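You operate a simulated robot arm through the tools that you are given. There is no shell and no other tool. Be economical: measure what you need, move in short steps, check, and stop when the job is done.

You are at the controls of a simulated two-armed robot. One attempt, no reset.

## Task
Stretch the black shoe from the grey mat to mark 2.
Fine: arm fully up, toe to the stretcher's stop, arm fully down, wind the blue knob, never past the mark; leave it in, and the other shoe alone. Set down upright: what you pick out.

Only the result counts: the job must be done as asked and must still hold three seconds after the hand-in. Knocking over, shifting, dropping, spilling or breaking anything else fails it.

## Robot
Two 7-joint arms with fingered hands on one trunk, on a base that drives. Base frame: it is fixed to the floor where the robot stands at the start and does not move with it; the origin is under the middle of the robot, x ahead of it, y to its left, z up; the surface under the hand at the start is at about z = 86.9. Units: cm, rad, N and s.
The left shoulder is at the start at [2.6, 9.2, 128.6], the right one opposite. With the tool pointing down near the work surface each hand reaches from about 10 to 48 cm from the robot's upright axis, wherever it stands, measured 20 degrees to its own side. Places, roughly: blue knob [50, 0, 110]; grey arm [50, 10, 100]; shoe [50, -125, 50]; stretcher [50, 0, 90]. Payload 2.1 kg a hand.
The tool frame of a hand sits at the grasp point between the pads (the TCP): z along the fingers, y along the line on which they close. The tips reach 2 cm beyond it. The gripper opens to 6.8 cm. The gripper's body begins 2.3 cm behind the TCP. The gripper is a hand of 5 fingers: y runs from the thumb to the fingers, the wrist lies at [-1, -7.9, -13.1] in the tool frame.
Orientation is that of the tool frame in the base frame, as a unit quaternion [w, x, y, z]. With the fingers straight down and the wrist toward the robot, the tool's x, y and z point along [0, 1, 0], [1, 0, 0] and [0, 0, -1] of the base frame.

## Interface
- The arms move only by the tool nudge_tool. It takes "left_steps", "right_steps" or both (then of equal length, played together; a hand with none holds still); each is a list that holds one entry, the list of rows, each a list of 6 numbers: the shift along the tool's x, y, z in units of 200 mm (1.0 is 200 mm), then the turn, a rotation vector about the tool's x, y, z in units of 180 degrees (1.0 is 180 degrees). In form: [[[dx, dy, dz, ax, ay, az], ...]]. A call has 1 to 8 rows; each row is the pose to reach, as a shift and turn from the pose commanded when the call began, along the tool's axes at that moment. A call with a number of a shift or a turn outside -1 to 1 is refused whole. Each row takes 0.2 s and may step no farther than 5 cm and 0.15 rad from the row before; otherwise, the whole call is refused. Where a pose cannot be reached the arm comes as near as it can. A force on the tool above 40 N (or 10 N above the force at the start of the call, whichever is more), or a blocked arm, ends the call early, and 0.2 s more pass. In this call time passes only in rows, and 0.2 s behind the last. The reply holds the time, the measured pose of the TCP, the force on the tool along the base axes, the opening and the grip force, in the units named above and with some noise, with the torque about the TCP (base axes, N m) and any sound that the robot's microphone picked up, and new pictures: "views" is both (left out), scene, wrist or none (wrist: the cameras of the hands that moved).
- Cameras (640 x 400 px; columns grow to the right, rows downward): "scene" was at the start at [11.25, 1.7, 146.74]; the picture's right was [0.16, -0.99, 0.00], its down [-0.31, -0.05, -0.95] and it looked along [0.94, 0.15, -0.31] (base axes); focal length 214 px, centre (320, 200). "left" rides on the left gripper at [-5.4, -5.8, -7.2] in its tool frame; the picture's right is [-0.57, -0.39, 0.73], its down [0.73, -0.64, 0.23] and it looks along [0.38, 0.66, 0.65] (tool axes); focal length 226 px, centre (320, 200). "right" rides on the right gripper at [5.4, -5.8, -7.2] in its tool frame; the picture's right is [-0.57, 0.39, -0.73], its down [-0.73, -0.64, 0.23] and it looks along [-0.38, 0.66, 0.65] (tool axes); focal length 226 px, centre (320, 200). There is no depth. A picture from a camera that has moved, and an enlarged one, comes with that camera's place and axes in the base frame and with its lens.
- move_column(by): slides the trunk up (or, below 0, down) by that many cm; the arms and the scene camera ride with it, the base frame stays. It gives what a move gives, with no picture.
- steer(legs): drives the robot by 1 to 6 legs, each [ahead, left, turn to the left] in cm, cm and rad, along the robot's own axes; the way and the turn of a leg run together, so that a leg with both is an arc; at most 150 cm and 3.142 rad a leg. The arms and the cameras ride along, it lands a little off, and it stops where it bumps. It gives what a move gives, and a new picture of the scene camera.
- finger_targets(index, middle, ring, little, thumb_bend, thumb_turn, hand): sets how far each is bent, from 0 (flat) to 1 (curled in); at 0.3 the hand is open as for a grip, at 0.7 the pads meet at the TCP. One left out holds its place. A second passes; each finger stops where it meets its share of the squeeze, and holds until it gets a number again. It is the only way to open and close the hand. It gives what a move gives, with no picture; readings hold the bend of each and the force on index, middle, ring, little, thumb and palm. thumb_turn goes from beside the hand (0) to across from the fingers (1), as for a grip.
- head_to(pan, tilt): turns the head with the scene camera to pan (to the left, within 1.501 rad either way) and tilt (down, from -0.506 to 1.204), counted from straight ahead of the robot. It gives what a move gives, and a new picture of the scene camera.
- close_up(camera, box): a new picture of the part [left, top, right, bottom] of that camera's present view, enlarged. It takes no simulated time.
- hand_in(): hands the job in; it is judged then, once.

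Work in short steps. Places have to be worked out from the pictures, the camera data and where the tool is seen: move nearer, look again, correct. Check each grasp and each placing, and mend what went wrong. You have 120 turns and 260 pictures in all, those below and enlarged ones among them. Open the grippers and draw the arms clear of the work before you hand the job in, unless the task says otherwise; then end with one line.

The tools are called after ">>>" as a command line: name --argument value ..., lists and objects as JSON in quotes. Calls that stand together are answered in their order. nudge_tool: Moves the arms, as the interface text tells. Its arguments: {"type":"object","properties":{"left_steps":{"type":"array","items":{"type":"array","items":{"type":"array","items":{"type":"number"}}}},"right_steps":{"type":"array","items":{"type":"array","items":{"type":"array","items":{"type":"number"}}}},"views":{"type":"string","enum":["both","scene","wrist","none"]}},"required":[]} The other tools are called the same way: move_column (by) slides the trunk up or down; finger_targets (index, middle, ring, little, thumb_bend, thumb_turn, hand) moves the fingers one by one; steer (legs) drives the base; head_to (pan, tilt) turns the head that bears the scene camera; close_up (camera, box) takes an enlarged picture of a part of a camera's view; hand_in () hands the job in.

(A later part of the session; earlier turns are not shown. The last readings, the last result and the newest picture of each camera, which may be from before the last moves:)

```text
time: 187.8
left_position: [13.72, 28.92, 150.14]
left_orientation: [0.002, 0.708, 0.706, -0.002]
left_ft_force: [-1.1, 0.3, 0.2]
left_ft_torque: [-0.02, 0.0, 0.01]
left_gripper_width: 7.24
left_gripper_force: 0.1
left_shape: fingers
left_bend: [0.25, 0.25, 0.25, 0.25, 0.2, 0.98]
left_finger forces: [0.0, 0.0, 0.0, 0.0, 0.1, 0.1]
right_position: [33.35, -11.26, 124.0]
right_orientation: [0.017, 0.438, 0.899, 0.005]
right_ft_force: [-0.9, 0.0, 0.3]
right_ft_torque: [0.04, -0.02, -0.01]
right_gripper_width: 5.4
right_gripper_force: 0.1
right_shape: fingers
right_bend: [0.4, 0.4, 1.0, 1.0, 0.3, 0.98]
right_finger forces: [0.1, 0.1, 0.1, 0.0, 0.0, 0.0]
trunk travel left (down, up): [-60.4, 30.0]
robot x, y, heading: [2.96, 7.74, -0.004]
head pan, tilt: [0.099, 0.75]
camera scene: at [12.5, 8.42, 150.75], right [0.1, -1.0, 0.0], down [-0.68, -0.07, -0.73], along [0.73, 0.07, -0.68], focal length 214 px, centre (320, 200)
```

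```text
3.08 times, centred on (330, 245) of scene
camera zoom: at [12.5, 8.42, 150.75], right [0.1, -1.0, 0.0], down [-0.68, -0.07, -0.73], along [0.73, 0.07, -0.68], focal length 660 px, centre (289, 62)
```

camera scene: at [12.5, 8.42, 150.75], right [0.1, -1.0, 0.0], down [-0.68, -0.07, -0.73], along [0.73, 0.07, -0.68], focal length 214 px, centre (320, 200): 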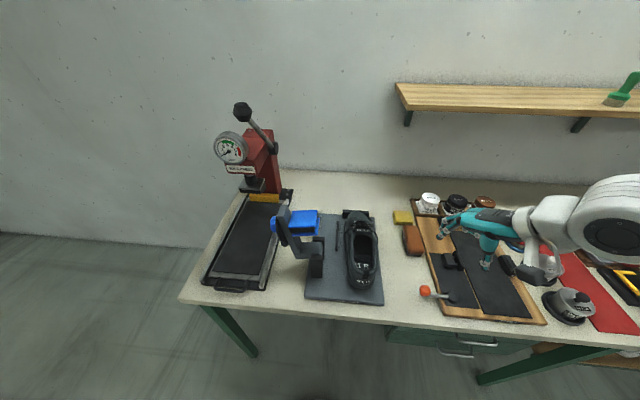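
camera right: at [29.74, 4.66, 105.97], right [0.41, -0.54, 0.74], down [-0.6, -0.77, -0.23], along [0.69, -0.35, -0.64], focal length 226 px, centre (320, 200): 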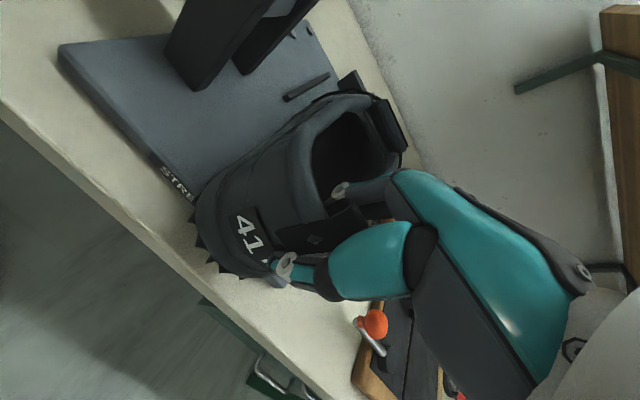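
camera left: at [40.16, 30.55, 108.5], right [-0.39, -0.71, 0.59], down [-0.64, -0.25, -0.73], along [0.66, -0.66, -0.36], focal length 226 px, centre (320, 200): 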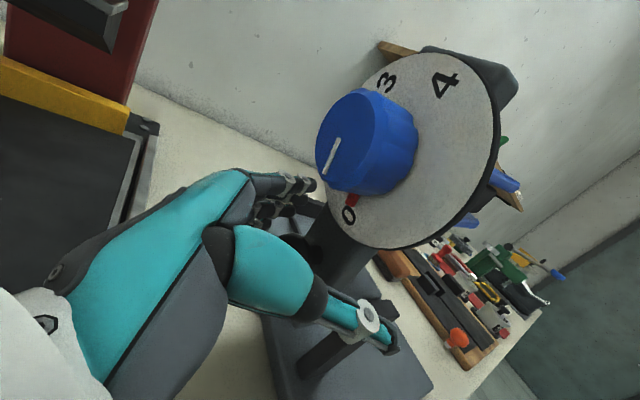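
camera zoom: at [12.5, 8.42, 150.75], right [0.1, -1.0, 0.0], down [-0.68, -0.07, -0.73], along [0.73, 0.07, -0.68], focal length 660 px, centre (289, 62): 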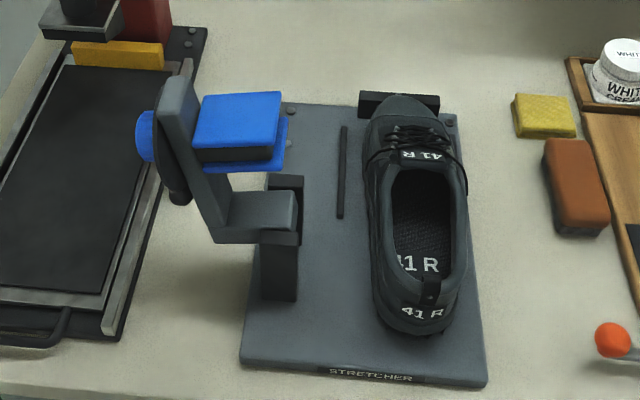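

Toe touches the stop; shoe axis within ~1 cm of centre. The last enters at about y −0.75, which fits. I drive 6 cm forward, bring the trunk down 8 cm, then tilt the left hand for the ball.

>>> move_column --by -8

>>> steer --legs '[[6, 2, 0]]'

>>> finger_targets --hand "left" --index 0.3 --middle 0.3 --ring 0.2 --little 0.2 --thumb_bend 0.3

>>> nudge_tool --left_steps '[[[0.02, 0.1, 0.15, 0, 0, 0], [0.04, 0.2, 0.3, 0, -0.045, 0], [0.06, 0.3, 0.45, 0, -0.09, 0], [0.08, 0.4, 0.6, 0, -0.135, 0], [0.1, 0.5, 0.75, 0, -0.18, 0], [0.12, 0.6, 0.9, 0, -0.225, 0], [0.12, 0.7, 1.0, 0, -0.27, 0]]]'

```text
time: 189.0
left_position: [13.81, 28.78, 142.22]
left_orientation: [0.002, 0.708, 0.706, -0.003]
left_ft_force: [0.3, -0.6, 0.4]
left_ft_torque: [0.01, 0.01, -0.02]
left_gripper_width: 7.26
left_gripper_force: 0.0
left_shape: fingers
left_bend: [0.25, 0.25, 0.25, 0.25, 0.2, 0.98]
left_finger forces: [0.0, 0.0, 0.1, 0.0, 0.0, 0.1]
right_position: [33.16, -11.24, 115.86]
right_orientation: [0.015, 0.438, 0.899, 0.005]
right_ft_force: [-0.4, -0.4, -0.4]
right_ft_torque: [0.03, -0.03, 0.07]
right_gripper_width: 5.4
right_gripper_force: 0.0
right_shape: fingers
right_bend: [0.4, 0.4, 1.0, 1.0, 0.3, 0.98]
right_finger forces: [0.0, 0.0, 0.0, 0.1, 0.1, 0.0]
trunk travel left (down, up): [-52.4, 38.0]
robot x, y, heading: [2.64, 7.67, -0.007]
head pan, tilt: [0.099, 0.75]
```

```text
time: 189.9
left_position: [19.84, 30.88, 142.12]
left_orientation: [0.002, 0.707, 0.707, -0.003]
left_ft_force: [0.2, 0.0, 0.0]
left_ft_torque: [-0.03, 0.02, -0.01]
left_gripper_width: 7.24
left_gripper_force: 0.1
left_shape: fingers
left_bend: [0.25, 0.25, 0.25, 0.25, 0.2, 0.98]
left_finger forces: [0.0, 0.0, 0.0, 0.0, 0.1, 0.0]
right_position: [39.46, -9.26, 115.97]
right_orientation: [0.016, 0.439, 0.898, 0.004]
right_ft_force: [0.3, -0.5, -0.5]
right_ft_torque: [-0.03, -0.01, 0.01]
right_gripper_width: 5.4
right_gripper_force: 0.1
right_shape: fingers
right_bend: [0.4, 0.4, 1.0, 1.0, 0.3, 0.98]
right_finger forces: [0.0, 0.0, 0.1, 0.0, 0.1, 0.0]
trunk travel left (down, up): [-52.4, 38.0]
robot x, y, heading: [8.43, 9.11, 0.0]
head pan, tilt: [0.099, 0.75]
camera scene: at [19.03, 10.45, 142.72], right [0.1, -1.0, 0.0], down [-0.68, -0.07, -0.73], along [0.73, 0.07, -0.68], focal length 214 px, centre (320, 200)
```

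scene: 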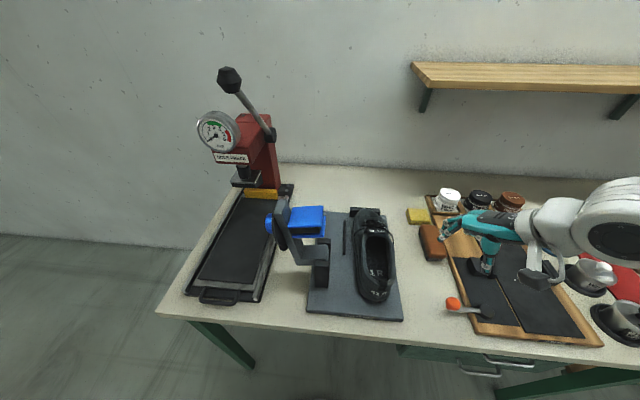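

```text
time: 190.9
left_position: [19.91, 30.85, 142.23]
left_orientation: [0.003, 0.708, 0.706, -0.002]
left_ft_force: [-1.1, 0.1, 0.0]
left_ft_torque: [0.02, 0.0, 0.01]
left_gripper_width: 6.3
left_gripper_force: 0.0
left_shape: fingers
left_bend: [0.3, 0.3, 0.2, 0.2, 0.3, 0.98]
left_finger forces: [0.0, 0.0, 0.0, 0.0, 0.1, 0.0]
right_position: [39.43, -9.19, 115.91]
right_orientation: [0.017, 0.439, 0.898, 0.005]
right_ft_force: [-0.3, -0.3, 0.3]
right_ft_torque: [0.0, -0.02, 0.03]
right_gripper_width: 5.38
right_gripper_force: 0.1
right_shape: fingers
right_bend: [0.4, 0.4, 1.0, 1.0, 0.3, 0.98]
right_finger forces: [0.1, 0.0, 0.0, 0.0, 0.0, 0.0]
trunk travel left (down, up): [-52.4, 38.0]
robot x, y, heading: [8.74, 9.56, -0.003]
head pan, tilt: [0.099, 0.75]
```

```text
time: 192.5
left_position: [33.69, 32.77, 122.22]
left_orientation: [0.294, 0.643, 0.643, -0.293]
left_ft_force: [-0.7, -0.6, 0.4]
left_ft_torque: [-0.05, -0.02, -0.04]
left_gripper_width: 6.28
left_gripper_force: 0.0
left_shape: fingers
left_bend: [0.3, 0.3, 0.2, 0.2, 0.3, 0.98]
left_finger forces: [0.0, 0.0, 0.0, 0.1, 0.0, 0.1]
right_position: [39.41, -9.21, 115.86]
right_orientation: [0.016, 0.438, 0.899, 0.003]
right_ft_force: [-1.0, -0.4, 0.5]
right_ft_torque: [0.01, -0.01, 0.02]
right_gripper_width: 5.39
right_gripper_force: 0.1
right_shape: fingers
right_bend: [0.4, 0.4, 1.0, 1.0, 0.3, 0.98]
right_finger forces: [0.0, 0.1, 0.0, 0.0, 0.0, 0.1]
trunk travel left (down, up): [-52.4, 38.0]
robot x, y, heading: [8.52, 9.49, 0.002]
head pan, tilt: [0.099, 0.75]
camera scene: at [18.95, 10.43, 142.73], right [0.1, -1.0, 0.0], down [-0.68, -0.07, -0.73], along [0.73, 0.07, -0.68], focal length 214 px, centre (320, 200)
camera left: at [27.75, 34.77, 131.16], right [-0.39, -0.92, -0.05], down [-0.64, 0.31, -0.7], along [0.66, -0.24, -0.71], focal length 226 px, centre (320, 200)
```

scene: 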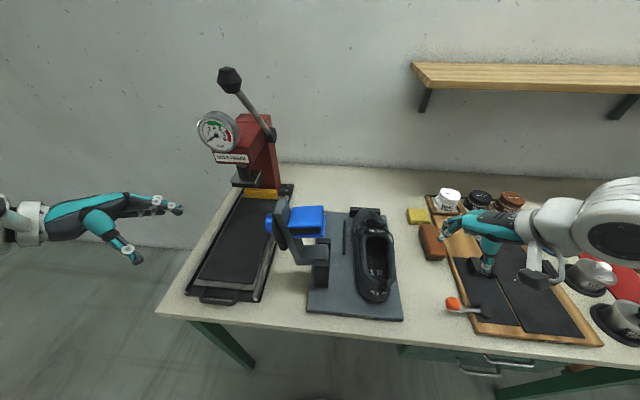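
left: 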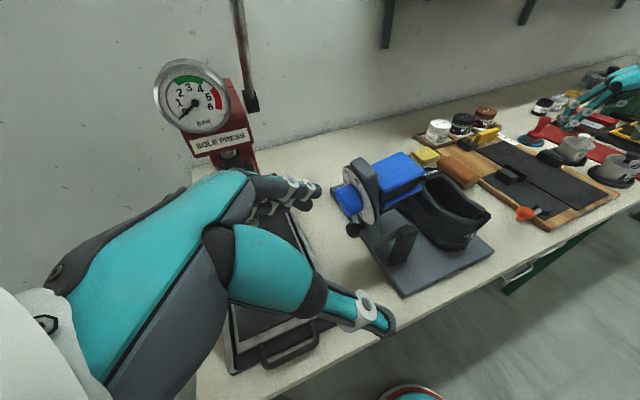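

The ball is seen at [48.5,21,98.5], as predicted for the arm at ≈1.85 rad. I lower the trunk 4 cm and bring the left hand to tilt ≈1.55 at [34,30,101], in front of the raised arm.

>>> move_column --by -4

>>> nudge_tool --left_steps '[[[0.11, 0, 0.135, 0, -0.0446, 0], [0.22, 0, 0.27, 0, -0.089, 0], [0.33, 0, 0.405, 0, -0.134, 0], [0.44, 0.01, 0.54, 0, -0.178, 0], [0.553, 0.015, 0.673, 0, -0.223, 0]]]'

```text
time: 193.4
left_position: [33.73, 33.15, 118.21]
left_orientation: [0.294, 0.644, 0.643, -0.293]
left_ft_force: [0.6, 0.9, -0.7]
left_ft_torque: [0.02, 0.01, 0.0]
left_gripper_width: 6.28
left_gripper_force: 0.1
left_shape: fingers
left_bend: [0.3, 0.3, 0.2, 0.2, 0.3, 0.98]
left_finger forces: [0.0, 0.1, 0.1, 0.0, 0.0, 0.1]
right_position: [39.46, -9.23, 111.99]
right_orientation: [0.017, 0.439, 0.899, 0.005]
right_ft_force: [-0.3, 0.2, 1.1]
right_ft_torque: [-0.02, 0.0, -0.01]
right_gripper_width: 5.41
right_gripper_force: 0.0
right_shape: fingers
right_bend: [0.4, 0.4, 1.0, 1.0, 0.3, 0.98]
right_finger forces: [0.0, 0.1, 0.1, 0.0, 0.0, 0.0]
trunk travel left (down, up): [-48.4, 42.0]
robot x, y, heading: [8.53, 9.53, -0.007]
head pan, tilt: [0.099, 0.75]
```

```text
time: 194.6
left_position: [29.06, 32.27, 109.4]
left_orientation: [0.496, 0.504, 0.503, -0.497]
left_ft_force: [-0.5, -0.4, 0.8]
left_ft_torque: [0.0, 0.0, 0.0]
left_gripper_width: 6.28
left_gripper_force: 0.0
left_shape: fingers
left_bend: [0.3, 0.3, 0.2, 0.2, 0.3, 0.98]
left_finger forces: [0.0, 0.0, 0.1, 0.0, 0.0, 0.0]
left hand out of reach, approached as far as the arm can: row 4, 5
right_position: [39.36, -9.29, 111.95]
right_orientation: [0.017, 0.44, 0.898, 0.005]
right_ft_force: [-0.8, 0.0, 0.3]
right_ft_torque: [-0.02, -0.02, -0.05]
right_gripper_width: 5.39
right_gripper_force: 0.1
right_shape: fingers
right_bend: [0.4, 0.4, 1.0, 1.0, 0.3, 0.98]
right_finger forces: [0.1, 0.0, 0.1, 0.1, 0.0, 0.0]
trunk travel left (down, up): [-48.4, 42.0]
robot x, y, heading: [8.43, 9.22, 0.002]
head pan, tilt: [0.099, 0.75]
camera scene: at [19.21, 10.41, 138.72], right [0.1, -1.0, 0.0], down [-0.68, -0.07, -0.73], along [0.73, 0.07, -0.68], focal length 214 px, centre (320, 200)
camera left: at [23.24, 39.43, 115.02], right [-0.39, -0.73, 0.56], down [-0.64, -0.22, -0.74], along [0.66, -0.64, -0.39], focal length 226 px, centre (320, 200)
```

scene: 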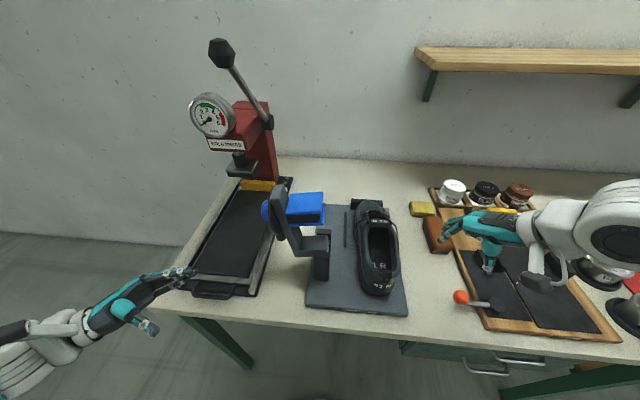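
left: 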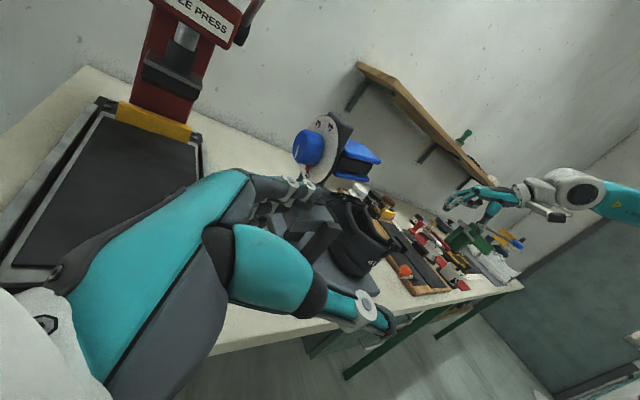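

Tilt is 1.56. I now move the hand over to [46,31,101], left of the ball.

>>> nudge_tool --left_steps '[[[0.1, 0.17, 0.01, 0, 0, 0], [0.2, 0.34, 0.02, 0, 0, 0], [0.3, 0.51, 0.03, 0, 0, 0], [0.38, 0.68, 0.05, 0, 0, 0], [0.42, 0.85, 0.06, 0, 0, 0]]]'

>>> close_up --camera "scene" --box '[220, 170, 420, 330]'

```text
time: 195.8
left_position: [33.37, 33.27, 112.44]
left_orientation: [0.497, 0.504, 0.503, -0.496]
left_ft_force: [-0.6, -0.2, -0.2]
left_ft_torque: [0.02, 0.01, 0.0]
left_gripper_width: 6.28
left_gripper_force: 0.0
left_shape: fingers
left_bend: [0.3, 0.3, 0.2, 0.2, 0.3, 0.98]
left_finger forces: [0.0, 0.1, 0.1, 0.0, 0.0, 0.0]
left hand out of reach, approached as far as the arm can: row 1, 2, 3, 4, 5
right_position: [39.32, -9.22, 111.83]
right_orientation: [0.016, 0.439, 0.898, 0.004]
right_ft_force: [-0.1, 0.1, 0.6]
right_ft_torque: [-0.03, 0.03, -0.01]
right_gripper_width: 5.36
right_gripper_force: 0.1
right_shape: fingers
right_bend: [0.4, 0.4, 1.0, 1.0, 0.3, 0.98]
right_finger forces: [0.0, 0.1, 0.0, 0.1, 0.0, 0.0]
trunk travel left (down, up): [-48.4, 42.0]
robot x, y, heading: [8.46, 9.31, -0.002]
head pan, tilt: [0.099, 0.75]
camera scene: at [19.2, 10.42, 138.72], right [0.1, -1.0, 0.0], down [-0.68, -0.07, -0.73], along [0.73, 0.07, -0.68], focal length 214 px, centre (320, 200)
camera left: at [27.52, 40.44, 118.1], right [-0.39, -0.74, 0.56], down [-0.64, -0.22, -0.74], along [0.66, -0.64, -0.39], focal length 226 px, centre (320, 200)
```

scene: 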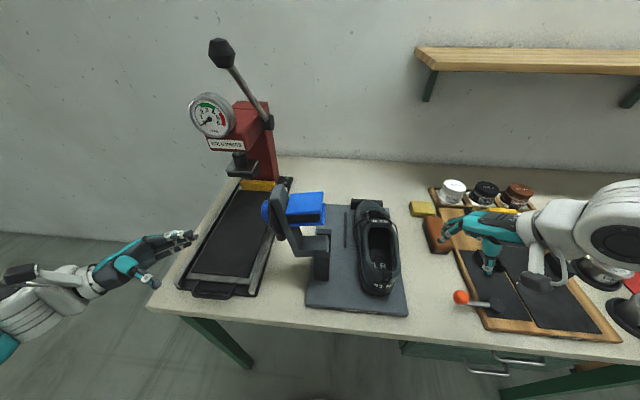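
left: 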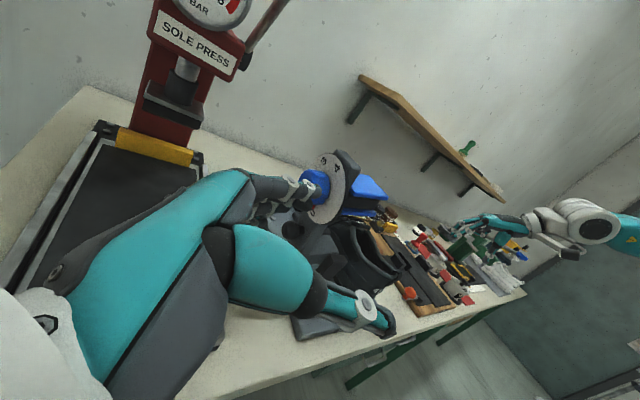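

```text
2.50 times, centred on (320, 250) of scene
camera zoom: at [19.2, 10.42, 138.72], right [0.1, -1.0, 0.0], down [-0.68, -0.07, -0.73], along [0.73, 0.07, -0.68], focal length 536 px, centre (320, 75)
```

zoom: 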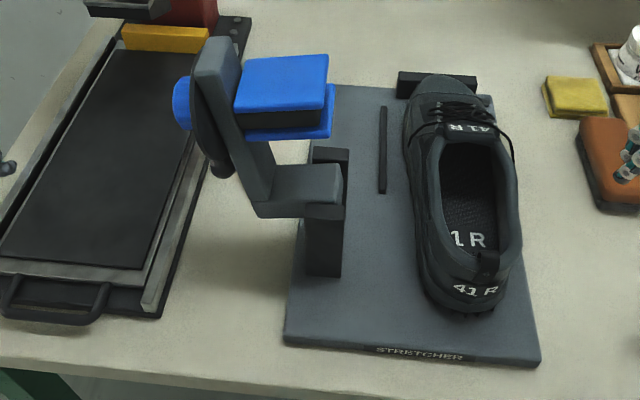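

The left hand cannot reach the ball now. Instead I'll use the right hand, wide open and vertical, straddling the raised beam's end (fingers on the dial side, thumb on the last side), and move it by driving the base. First: trunk up, turn to heading 0.6 and move in.

>>> move_column --by 13

>>> steer --legs '[[0, 0, 0.6], [9, -1.0, 0]]'

>>> finger_targets --hand "right" --index 0.08 --middle 0.08 --ring 0.08 --little 0.08 --thumb_bend 0.08

>>> head_to --pan -0.3 --tilt 0.75

```text
time: 197.3
left_position: [33.17, 33.22, 125.98]
left_orientation: [0.502, 0.51, 0.498, -0.49]
left_ft_force: [-1.0, -0.2, -0.1]
left_ft_torque: [0.03, 0.0, -0.06]
left_gripper_width: 6.28
left_gripper_force: 0.1
left_shape: fingers
left_bend: [0.3, 0.3, 0.2, 0.2, 0.3, 0.98]
left_finger forces: [0.1, 0.0, 0.0, 0.0, 0.0, 0.1]
right_position: [39.37, -9.15, 124.82]
right_orientation: [0.016, 0.44, 0.898, 0.005]
right_ft_force: [0.0, 0.0, 0.8]
right_ft_torque: [-0.02, -0.02, 0.02]
right_gripper_width: 5.41
right_gripper_force: 0.1
right_shape: fingers
right_bend: [0.4, 0.4, 1.0, 1.0, 0.3, 0.98]
right_finger forces: [0.0, 0.0, 0.0, 0.1, 0.0, 0.1]
trunk travel left (down, up): [-61.4, 29.0]
robot x, y, heading: [8.43, 9.94, -0.002]
head pan, tilt: [0.099, 0.75]
```

```text
time: 200.1
left_position: [23.55, 47.21, 125.96]
left_orientation: [0.624, 0.34, 0.626, -0.32]
left_ft_force: [-0.2, -0.8, 0.0]
left_ft_torque: [0.03, 0.01, -0.04]
left_gripper_width: 6.28
left_gripper_force: 0.2
left_shape: fingers
left_bend: [0.3, 0.3, 0.2, 0.2, 0.3, 0.98]
left_finger forces: [0.0, 0.0, 0.0, 0.0, 0.0, 0.0]
right_position: [52.59, 15.6, 124.96]
right_orientation: [0.013, 0.153, 0.988, 0.009]
right_ft_force: [0.8, 0.1, -0.5]
right_ft_torque: [0.02, 0.0, -0.01]
right_gripper_width: 5.4
right_gripper_force: 0.1
right_shape: fingers
right_bend: [0.4, 0.4, 1.0, 1.0, 0.3, 0.98]
right_finger forces: [0.0, 0.1, 0.1, 0.0, 0.1, 0.0]
trunk travel left (down, up): [-61.4, 29.0]
robot x, y, heading: [16.48, 13.81, 0.598]
head pan, tilt: [0.099, 0.75]
camera scene: at [24.46, 20.07, 151.74], right [0.64, -0.77, 0.0], down [-0.52, -0.44, -0.73], along [0.56, 0.47, -0.68], focal length 214 px, centre (320, 200)
```

scene: 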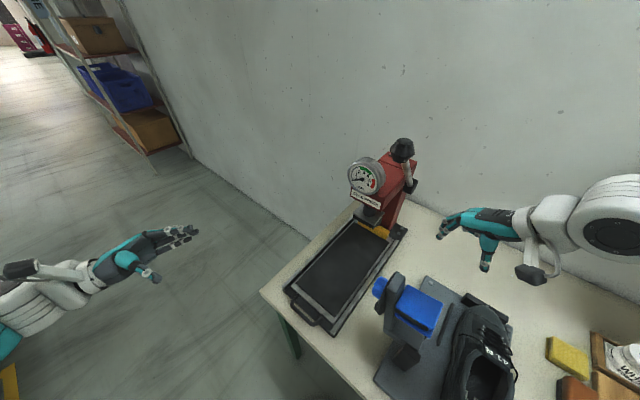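

```text
time: 201.1
left_position: [23.35, 47.04, 126.02]
left_orientation: [0.625, 0.34, 0.626, -0.32]
left_ft_force: [0.3, 0.2, 0.3]
left_ft_torque: [-0.04, -0.03, 0.0]
left_gripper_width: 6.29
left_gripper_force: 0.0
left_shape: fingers
left_bend: [0.3, 0.3, 0.2, 0.2, 0.3, 0.98]
left_finger forces: [0.0, 0.0, 0.0, 0.0, 0.1, 0.1]
right_position: [52.58, 15.79, 124.95]
right_orientation: [0.014, 0.153, 0.988, 0.01]
right_ft_force: [0.8, -0.5, -0.6]
right_ft_torque: [0.03, 0.01, 0.03]
right_gripper_width: 9.26
right_gripper_force: 0.1
right_shape: fingers
right_bend: [0.08, 0.08, 0.08, 0.08, 0.08, 0.98]
right_finger forces: [0.0, 0.1, 0.0, 0.0, 0.0, 0.0]
trunk travel left (down, up): [-61.4, 29.0]
robot x, y, heading: [16.69, 13.99, 0.597]
head pan, tilt: [0.099, 0.75]
```

```text
time: 202.0
left_position: [23.44, 47.25, 126.02]
left_orientation: [0.625, 0.339, 0.627, -0.319]
left_ft_force: [0.7, -0.1, 0.4]
left_ft_torque: [0.0, 0.0, 0.01]
left_gripper_width: 6.24
left_gripper_force: 0.1
left_shape: fingers
left_bend: [0.3, 0.3, 0.2, 0.2, 0.3, 0.98]
left_finger forces: [0.0, 0.0, 0.0, 0.0, 0.0, 0.0]
right_position: [52.48, 15.66, 124.88]
right_orientation: [0.014, 0.153, 0.988, 0.009]
right_ft_force: [-0.2, -0.4, -0.7]
right_ft_torque: [0.02, -0.01, 0.05]
right_gripper_width: 9.3
right_gripper_force: 0.1
right_shape: fingers
right_bend: [0.08, 0.08, 0.08, 0.08, 0.08, 0.98]
right_finger forces: [0.1, 0.0, 0.0, 0.1, 0.0, 0.0]
trunk travel left (down, up): [-61.4, 29.0]
robot x, y, heading: [16.18, 13.87, 0.595]
head pan, tilt: [-0.3, 0.75]
camera scene: at [25.91, 17.11, 151.75], right [0.29, -0.96, 0.0], down [-0.65, -0.2, -0.73], along [0.7, 0.22, -0.68], focal length 214 px, centre (320, 200)
```

scene: 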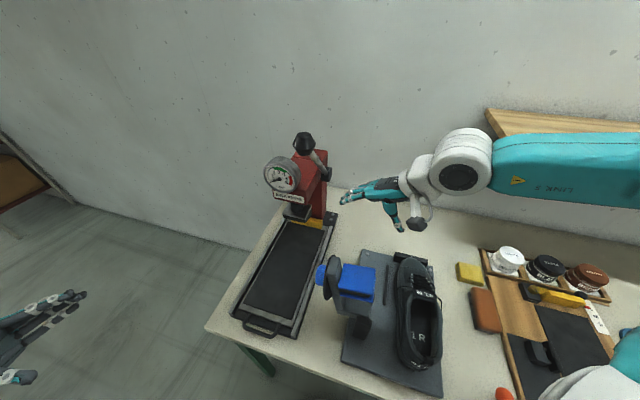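

The beam's end is at about [49.5,21.6,112]. I bring the open hand above it at [48.5,22.5], then lower it to straddle the end.

>>> nudge_tool --right_steps '[[[0.15, 0.13, 0, 0, 0, 0], [0.293, 0.264, 0, 0, 0, 0], [0.293, 0.264, 0.15, 0, 0, 0], [0.293, 0.264, 0.3, 0, 0, 0], [0.293, 0.264, 0.42, 0, 0, 0], [0.293, 0.264, 0.52, 0, 0, 0]]]'

>>> close_up --camera "scene" --box '[260, 190, 460, 350]'

```text
time: 203.4
left_position: [23.35, 47.12, 126.04]
left_orientation: [0.625, 0.339, 0.626, -0.32]
left_ft_force: [1.0, 0.4, -0.2]
left_ft_torque: [-0.01, -0.02, 0.01]
left_gripper_width: 6.26
left_gripper_force: 0.0
left_shape: fingers
left_bend: [0.3, 0.3, 0.2, 0.2, 0.3, 0.98]
left_finger forces: [0.0, 0.1, 0.0, 0.0, 0.0, 0.0]
right_position: [48.86, 22.48, 114.45]
right_orientation: [0.015, 0.153, 0.988, 0.008]
right_ft_force: [-0.3, 0.4, -0.5]
right_ft_torque: [-0.01, 0.0, -0.05]
right_gripper_width: 9.31
right_gripper_force: 0.0
right_shape: fingers
right_bend: [0.08, 0.08, 0.08, 0.08, 0.08, 0.98]
right_finger forces: [0.0, 0.0, 0.1, 0.0, 0.0, 0.1]
trunk travel left (down, up): [-61.4, 29.0]
robot x, y, heading: [16.79, 13.65, 0.594]
head pan, tilt: [-0.3, 0.75]
camera scene: at [25.91, 17.15, 151.75], right [0.29, -0.96, 0.0], down [-0.65, -0.2, -0.73], along [0.7, 0.21, -0.68], focal length 214 px, centre (320, 200)
camera right: at [41.6, 18.61, 121.34], right [0.63, 0.19, 0.75], down [0.51, -0.83, -0.23], along [0.58, 0.53, -0.62], focal length 226 px, centre (320, 200)
```

scene: 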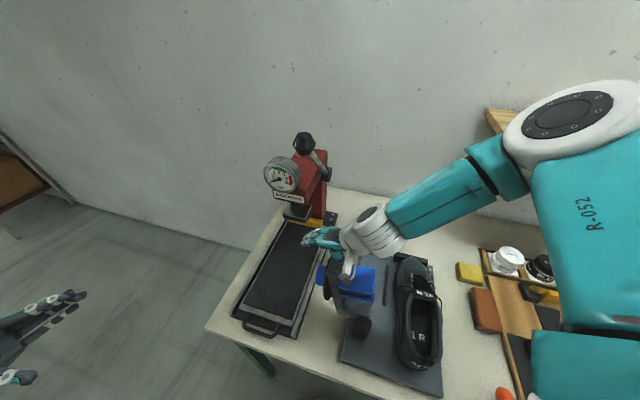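
right: 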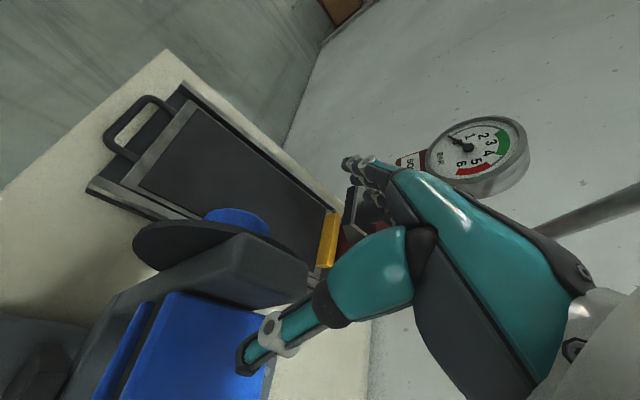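

```text
2.50 times, centred on (360, 270) of scene
camera zoom: at [25.91, 17.15, 151.75], right [0.29, -0.96, 0.0], down [-0.65, -0.2, -0.73], along [0.7, 0.21, -0.68], focal length 536 px, centre (220, 25)
```

zoom: 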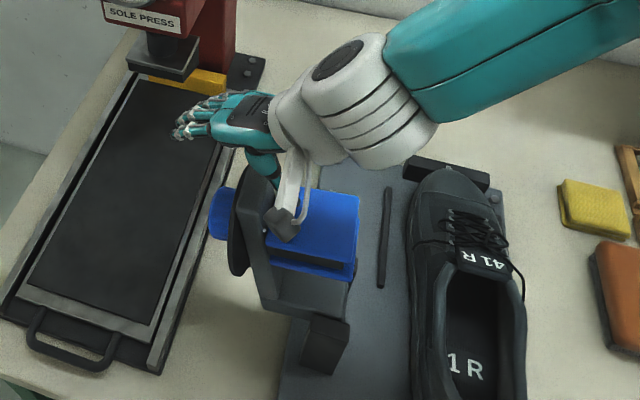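

Thumb is on the last side and the fingers beyond the disc. I lower 2.5 cm more, then drive the base toward −y by 8 cm to swing the arm.

>>> nudge_tool --right_steps '[[[0, 0, 0.06, 0, 0, 0], [0, 0, 0.125, 0, 0, 0]]]' --views "none"

>>> steer --legs '[[-4.5, -6.6, 0]]'

>>> close_up --camera "scene" --box '[260, 190, 460, 350]'

```text
time: 204.0
left_position: [23.45, 47.23, 126.0]
left_orientation: [0.624, 0.34, 0.627, -0.319]
left_ft_force: [-0.1, -0.1, -1.1]
left_ft_torque: [-0.01, -0.01, 0.02]
left_gripper_width: 6.26
left_gripper_force: 0.0
left_shape: fingers
left_bend: [0.3, 0.3, 0.2, 0.2, 0.3, 0.98]
left_finger forces: [0.1, 0.0, 0.0, 0.1, 0.1, 0.0]
right_position: [48.93, 22.51, 114.04]
right_orientation: [0.014, 0.153, 0.988, 0.009]
right_ft_force: [-0.9, -0.5, -0.7]
right_ft_torque: [0.0, 0.0, 0.01]
right_gripper_width: 9.28
right_gripper_force: 0.0
right_shape: fingers
right_bend: [0.08, 0.08, 0.08, 0.08, 0.08, 0.98]
right_finger forces: [0.0, 0.0, 0.0, 0.0, 0.1, 0.0]
right hand out of reach, approached as far as the arm can: row 1, 2
trunk travel left (down, up): [-61.4, 29.0]
robot x, y, heading: [16.61, 13.57, 0.602]
head pan, tilt: [-0.3, 0.75]
```

```text
time: 205.0
left_position: [23.43, 39.04, 126.11]
left_orientation: [0.625, 0.34, 0.627, -0.319]
left_ft_force: [0.5, -0.1, 0.2]
left_ft_torque: [0.02, 0.05, -0.01]
left_gripper_width: 6.28
left_gripper_force: 0.0
left_shape: fingers
left_bend: [0.3, 0.3, 0.2, 0.2, 0.3, 0.98]
left_finger forces: [0.0, 0.0, 0.1, 0.0, 0.1, 0.1]
right_position: [49.01, 14.41, 114.0]
right_orientation: [0.014, 0.153, 0.988, 0.009]
right_ft_force: [-0.2, -0.4, -0.6]
right_ft_torque: [0.01, -0.01, -0.02]
right_gripper_width: 9.31
right_gripper_force: 0.1
right_shape: fingers
right_bend: [0.08, 0.08, 0.08, 0.08, 0.08, 0.98]
right_finger forces: [0.0, 0.1, 0.0, 0.0, 0.1, 0.1]
trunk travel left (down, up): [-61.4, 29.0]
robot x, y, heading: [16.55, 5.51, 0.603]
head pan, tilt: [-0.3, 0.75]
camera scene: at [25.84, 8.99, 151.75], right [0.29, -0.96, 0.0], down [-0.65, -0.2, -0.73], along [0.7, 0.22, -0.68], focal length 214 px, centre (320, 200)
```

scene: 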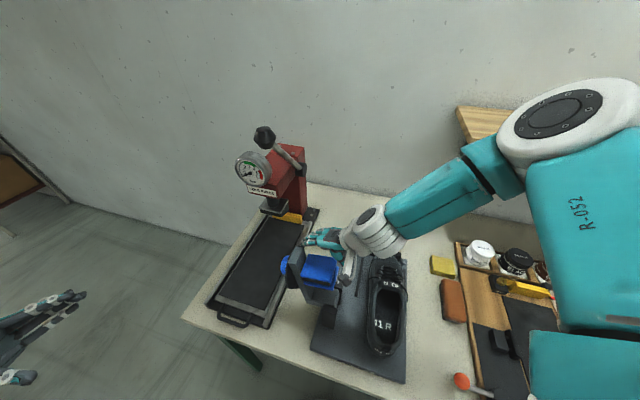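

```text
2.50 times, centred on (360, 270) of scene
camera zoom: at [25.84, 8.99, 151.75], right [0.29, -0.96, 0.0], down [-0.65, -0.2, -0.73], along [0.7, 0.22, -0.68], focal length 536 px, centre (220, 25)
```

zoom: 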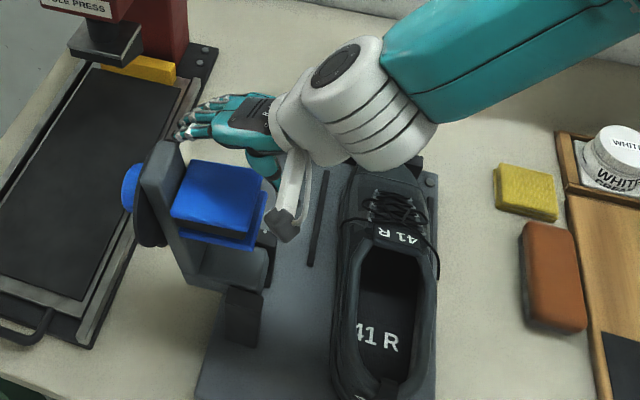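

The fingers passed above the disc's edge without touching. I go back, lower with the trunk by 3.5 cm, and repeat.

>>> steer --legs '[[4.8, 7.0, 0]]'

>>> move_column --by -3.5

>>> steer --legs '[[-4.5, -6.6, 0]]'

>>> close_up --camera "scene" --box '[260, 190, 460, 350]'

```text
time: 206.1
left_position: [23.21, 47.81, 126.02]
left_orientation: [0.625, 0.339, 0.626, -0.32]
left_ft_force: [0.2, 0.7, 0.2]
left_ft_torque: [-0.02, 0.0, -0.01]
left_gripper_width: 6.29
left_gripper_force: 0.0
left_shape: fingers
left_bend: [0.3, 0.3, 0.2, 0.2, 0.3, 0.98]
left_finger forces: [0.0, 0.1, 0.0, 0.0, 0.0, 0.0]
right_position: [48.87, 23.34, 113.94]
right_orientation: [0.014, 0.153, 0.988, 0.007]
right_ft_force: [0.0, -0.4, 0.5]
right_ft_torque: [-0.04, -0.03, -0.02]
right_gripper_width: 9.28
right_gripper_force: 0.1
right_shape: fingers
right_bend: [0.08, 0.08, 0.08, 0.08, 0.08, 0.98]
right_finger forces: [0.0, 0.0, 0.0, 0.1, 0.0, 0.0]
trunk travel left (down, up): [-61.4, 29.0]
robot x, y, heading: [16.57, 14.48, 0.599]
head pan, tilt: [-0.3, 0.75]
camera scene: at [25.71, 17.88, 151.74], right [0.29, -0.96, 0.0], down [-0.65, -0.2, -0.73], along [0.7, 0.21, -0.68], focal length 214 px, centre (320, 200)
```

scene: 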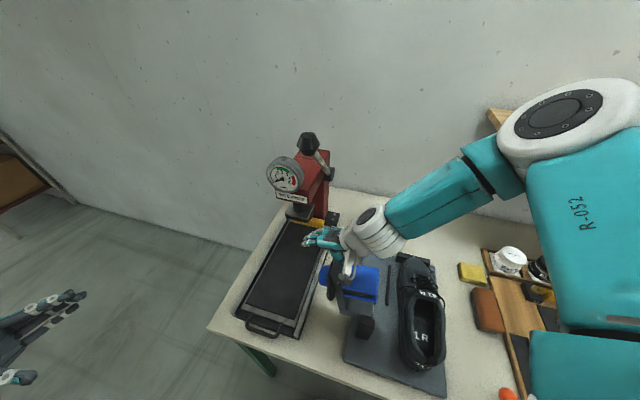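

```text
time: 206.7
left_position: [23.26, 47.67, 123.13]
left_orientation: [0.624, 0.342, 0.627, -0.319]
left_ft_force: [-0.3, -0.2, -0.7]
left_ft_torque: [0.02, 0.03, -0.01]
left_gripper_width: 6.27
left_gripper_force: 0.1
left_shape: fingers
left_bend: [0.3, 0.3, 0.2, 0.2, 0.3, 0.98]
left_finger forces: [0.0, 0.1, 0.0, 0.0, 0.1, 0.0]
right_position: [48.81, 22.97, 111.42]
right_orientation: [0.015, 0.155, 0.988, 0.011]
right_ft_force: [-2.5, -17.3, 22.2]
right_ft_torque: [-0.32, 0.19, 0.12]
right_gripper_width: 9.45
right_gripper_force: 14.1
right_shape: fingers
right_bend: [0.08, 0.08, 0.08, 0.08, 0.02, 0.99]
right_finger forces: [0.1, 0.0, 0.0, 0.1, 27.0, 0.0]
trunk travel left (down, up): [-58.7, 31.7]
robot x, y, heading: [16.48, 14.31, 0.595]
head pan, tilt: [-0.3, 0.75]
stopped: the force on the tool passed its limit at 48 N (the readings are from after the stop); the commanded pose is now the measured one
```

```text
time: 207.8
left_position: [23.08, 39.93, 123.2]
left_orientation: [0.624, 0.339, 0.627, -0.32]
left_ft_force: [0.1, -0.7, -0.4]
left_ft_torque: [-0.01, -0.02, -0.01]
left_gripper_width: 6.28
left_gripper_force: 0.1
left_shape: fingers
left_bend: [0.3, 0.3, 0.2, 0.2, 0.3, 0.98]
left_finger forces: [0.1, 0.1, 0.1, 0.0, 0.1, 0.0]
right_position: [48.87, 15.32, 111.53]
right_orientation: [0.016, 0.153, 0.988, 0.011]
right_ft_force: [0.3, 10.4, 19.0]
right_ft_torque: [0.69, -0.12, 0.05]
right_gripper_width: 10.59
right_gripper_force: 10.5
right_shape: fingers
right_bend: [0.0, 0.07, 0.08, 0.08, 0.08, 0.98]
right_finger forces: [19.2, 1.8, 0.0, 0.0, 0.2, 0.1]
trunk travel left (down, up): [-58.7, 31.7]
robot x, y, heading: [16.25, 6.59, 0.598]
head pan, tilt: [-0.3, 0.75]
camera scene: at [25.7, 9.92, 149.03], right [0.29, -0.96, 0.0], down [-0.65, -0.2, -0.73], along [0.7, 0.21, -0.68], focal length 214 px, centre (320, 200)
```

scene: 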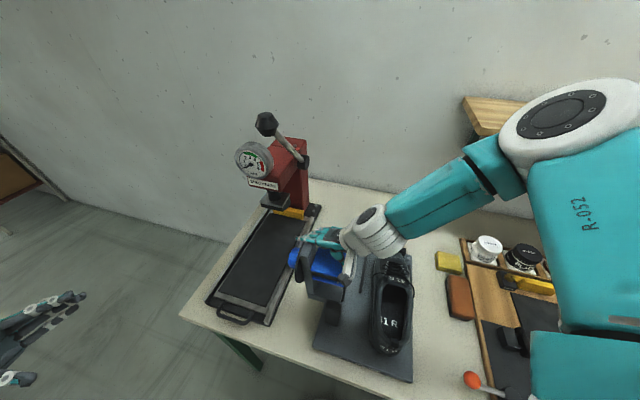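

```text
2.50 times, centred on (360, 270) of scene
camera zoom: at [25.7, 9.92, 149.03], right [0.29, -0.96, 0.0], down [-0.65, -0.2, -0.73], along [0.7, 0.21, -0.68], focal length 536 px, centre (220, 25)
```

zoom: 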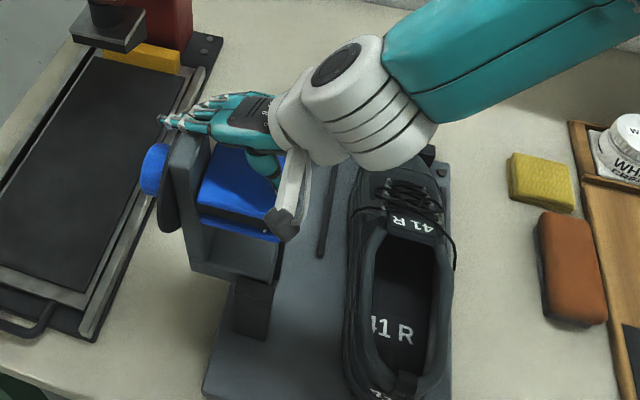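

The index finger now pushes the beam (arm has started rotating toward vertical). I keep driving toward −y by 6 cm.

>>> steer --legs '[[-3.4, -5.0, 0]]'

>>> close_up --camera "scene" --box '[260, 190, 460, 350]'

>>> close_up --camera "right" --box '[0, 0, 640, 400]'

```text
time: 208.7
left_position: [23.09, 36.3, 123.19]
left_orientation: [0.624, 0.339, 0.627, -0.32]
left_ft_force: [0.3, 0.8, 0.5]
left_ft_torque: [0.02, -0.01, -0.01]
left_gripper_width: 6.28
left_gripper_force: 0.1
left_shape: fingers
left_bend: [0.3, 0.3, 0.2, 0.2, 0.3, 0.98]
left_finger forces: [0.0, 0.0, 0.0, 0.0, 0.1, 0.0]
right_position: [48.93, 12.29, 111.99]
right_orientation: [0.02, 0.148, 0.988, 0.021]
right_ft_force: [-0.5, 9.2, 28.5]
right_ft_torque: [1.16, -0.23, 0.07]
right_gripper_width: 11.09
right_gripper_force: 14.8
right_shape: fingers
right_bend: [0.0, 0.05, 0.08, 0.08, 0.08, 0.98]
right_finger forces: [25.5, 3.7, 0.0, 0.1, 0.0, 0.1]
trunk travel left (down, up): [-58.7, 31.7]
robot x, y, heading: [16.55, 2.35, 0.602]
head pan, tilt: [-0.3, 0.75]
stopped in leg 1: the force on the tool passed its limit at 41 N (the readings are from after the stop); the commanded pose is now the measured one
camera scene: at [25.65, 6.26, 149.03], right [0.3, -0.96, 0.0], down [-0.65, -0.2, -0.73], along [0.7, 0.22, -0.68], focal length 214 px, centre (320, 200)
```

scene: 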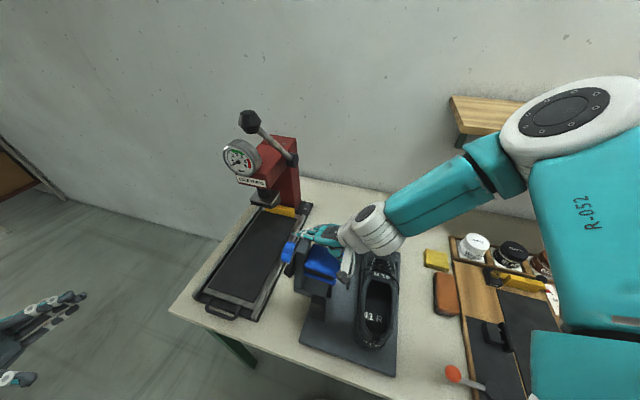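

```text
2.50 times, centred on (360, 270) of scene
camera zoom: at [25.65, 6.26, 149.03], right [0.3, -0.96, 0.0], down [-0.65, -0.2, -0.73], along [0.7, 0.22, -0.68], focal length 536 px, centre (220, 25)
```

zoom: 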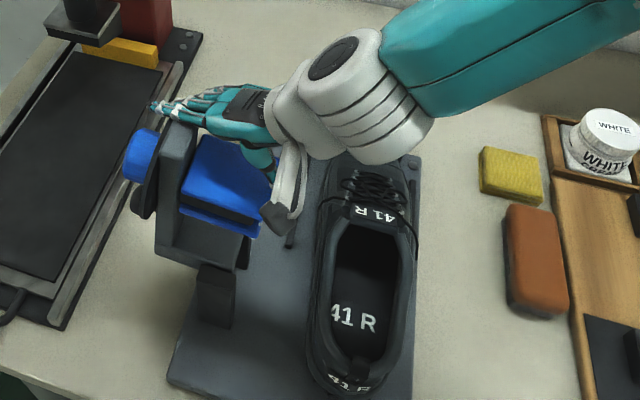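

```text
1.00 times, centred on (320, 200) of right (not enlarged: the box is as wide or as high as the picture)
camera zoom: at [41.62, 8.06, 118.76], right [0.62, 0.18, 0.76], down [0.52, -0.82, -0.23], along [0.59, 0.54, -0.6], focal length 226 px, centre (320, 200)
```

zoom: 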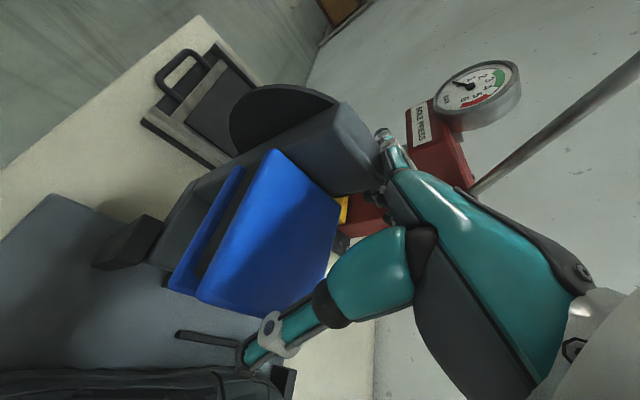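

The beam end wedges under the index since it rises toward vertical. I raise the trunk 1.8 cm and continue −y 6 cm.

>>> move_column --by 1.8

>>> steer --legs '[[-3.6, -5.3, 0]]'

>>> close_up --camera "scene" --box '[260, 190, 460, 350]'

```text
time: 209.4
left_position: [23.18, 36.2, 124.99]
left_orientation: [0.624, 0.339, 0.627, -0.319]
left_ft_force: [0.1, -0.6, -0.2]
left_ft_torque: [0.01, -0.01, 0.02]
left_gripper_width: 6.24
left_gripper_force: 0.1
left_shape: fingers
left_bend: [0.3, 0.3, 0.2, 0.2, 0.3, 0.98]
left_finger forces: [0.1, 0.0, 0.1, 0.0, 0.0, 0.0]
right_position: [49.04, 11.89, 113.64]
right_orientation: [0.018, 0.151, 0.988, 0.017]
right_ft_force: [-0.9, 1.8, 2.3]
right_ft_torque: [0.09, -0.05, 0.05]
right_gripper_width: 9.52
right_gripper_force: 1.3
right_shape: fingers
right_bend: [0.06, 0.08, 0.08, 0.08, 0.08, 0.98]
right_finger forces: [2.8, 0.0, 0.0, 0.1, 0.0, 0.1]
trunk travel left (down, up): [-60.5, 29.9]
robot x, y, heading: [16.65, 2.9, 0.599]
head pan, tilt: [-0.3, 0.75]
```

```text
time: 210.4
left_position: [23.34, 29.56, 125.04]
left_orientation: [0.624, 0.34, 0.627, -0.32]
left_ft_force: [0.3, 0.5, -0.6]
left_ft_torque: [0.01, 0.0, -0.01]
left_gripper_width: 6.28
left_gripper_force: 0.0
left_shape: fingers
left_bend: [0.3, 0.3, 0.2, 0.2, 0.3, 0.98]
left_finger forces: [0.0, 0.0, 0.1, 0.0, 0.0, 0.0]
right_position: [49.12, 5.5, 113.61]
right_orientation: [0.019, 0.15, 0.988, 0.017]
right_ft_force: [0.1, 0.4, -0.6]
right_ft_torque: [-0.02, 0.03, 0.0]
right_gripper_width: 9.34
right_gripper_force: 0.1
right_shape: fingers
right_bend: [0.08, 0.08, 0.08, 0.08, 0.08, 0.98]
right_finger forces: [0.1, 0.1, 0.1, 0.1, 0.0, 0.1]
trunk travel left (down, up): [-60.5, 29.9]
robot x, y, heading: [16.83, -3.46, 0.599]
head pan, tilt: [-0.3, 0.75]
camera scene: at [25.89, -0.47, 150.82], right [0.3, -0.96, 0.0], down [-0.65, -0.2, -0.73], along [0.7, 0.22, -0.68], focal length 214 px, centre (320, 200)
```

scene: 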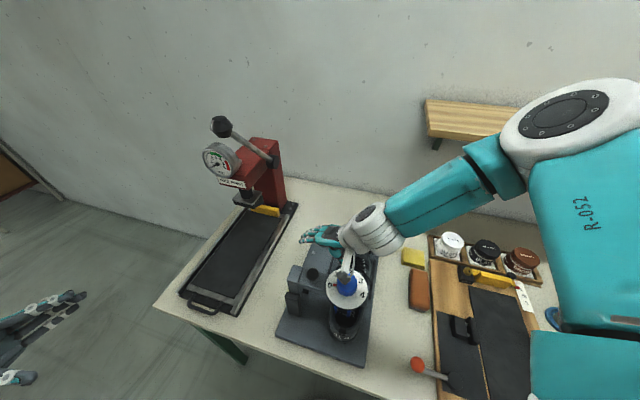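

```text
2.50 times, centred on (360, 270) of scene
camera zoom: at [25.89, -0.47, 150.82], right [0.3, -0.96, 0.0], down [-0.65, -0.2, -0.73], along [0.7, 0.22, -0.68], focal length 536 px, centre (220, 25)
```

zoom: 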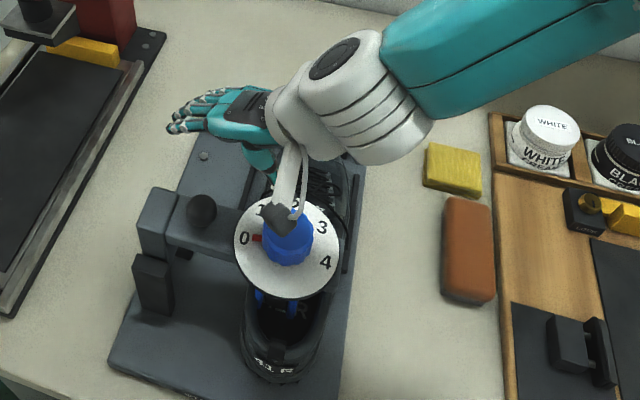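

The arm swung over and is now down with the last inside the shoe, which still stands. The knob centre is at [47.4,0.3] and reads 0. I move the right hand above the knob.

>>> nudge_tool --right_steps '[[[0.003, -0.14, -0.05, 0, 0, 0], [0.007, -0.275, -0.05, 0, 0, 0]]]'

>>> close_up --camera "scene" --box '[260, 220, 420, 350]'

```text
time: 211.0
left_position: [23.27, 29.65, 125.03]
left_orientation: [0.624, 0.339, 0.627, -0.319]
left_ft_force: [0.8, -0.2, 0.4]
left_ft_torque: [0.01, 0.0, 0.0]
left_gripper_width: 6.26
left_gripper_force: 0.1
left_shape: fingers
left_bend: [0.3, 0.3, 0.2, 0.2, 0.3, 0.98]
left_finger forces: [0.1, 0.1, 0.0, 0.0, 0.0, 0.1]
right_position: [46.97, 0.34, 114.37]
right_orientation: [0.018, 0.149, 0.989, 0.018]
right_ft_force: [-0.7, 0.2, 0.8]
right_ft_torque: [0.0, -0.01, 0.01]
right_gripper_width: 9.32
right_gripper_force: 0.2
right_shape: fingers
right_bend: [0.08, 0.08, 0.08, 0.08, 0.08, 0.98]
right_finger forces: [0.0, 0.0, 0.1, 0.0, 0.0, 0.0]
trunk travel left (down, up): [-60.5, 29.9]
robot x, y, heading: [16.7, -3.44, 0.601]
head pan, tilt: [-0.3, 0.75]
camera scene: at [25.86, -0.38, 150.82], right [0.3, -0.96, 0.0], down [-0.65, -0.2, -0.73], along [0.7, 0.22, -0.68], focal length 214 px, centre (320, 200)
camera right: at [39.7, -3.86, 121.19], right [0.62, 0.18, 0.76], down [0.52, -0.82, -0.23], along [0.58, 0.54, -0.61], focal length 226 px, centre (320, 200)
```

scene: 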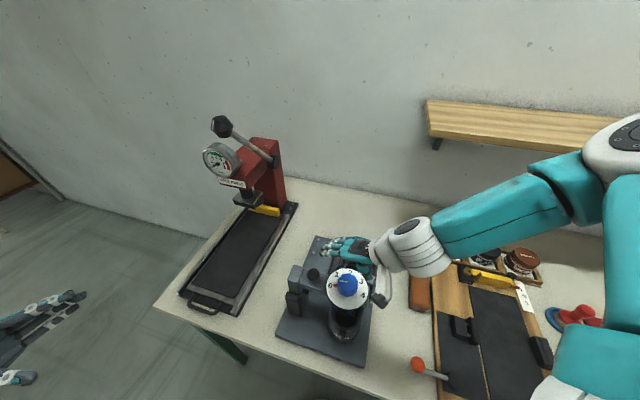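
right: 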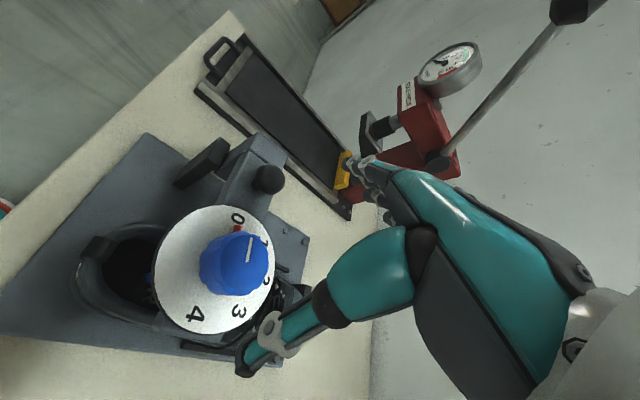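

```text
3.08 times, centred on (340, 285) of scene
camera zoom: at [25.86, -0.38, 150.82], right [0.3, -0.96, 0.0], down [-0.65, -0.2, -0.73], along [0.7, 0.22, -0.68], focal length 660 px, centre (258, -62)
```

zoom: 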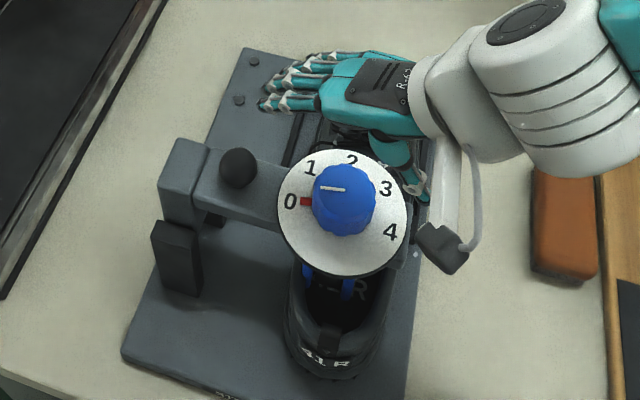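

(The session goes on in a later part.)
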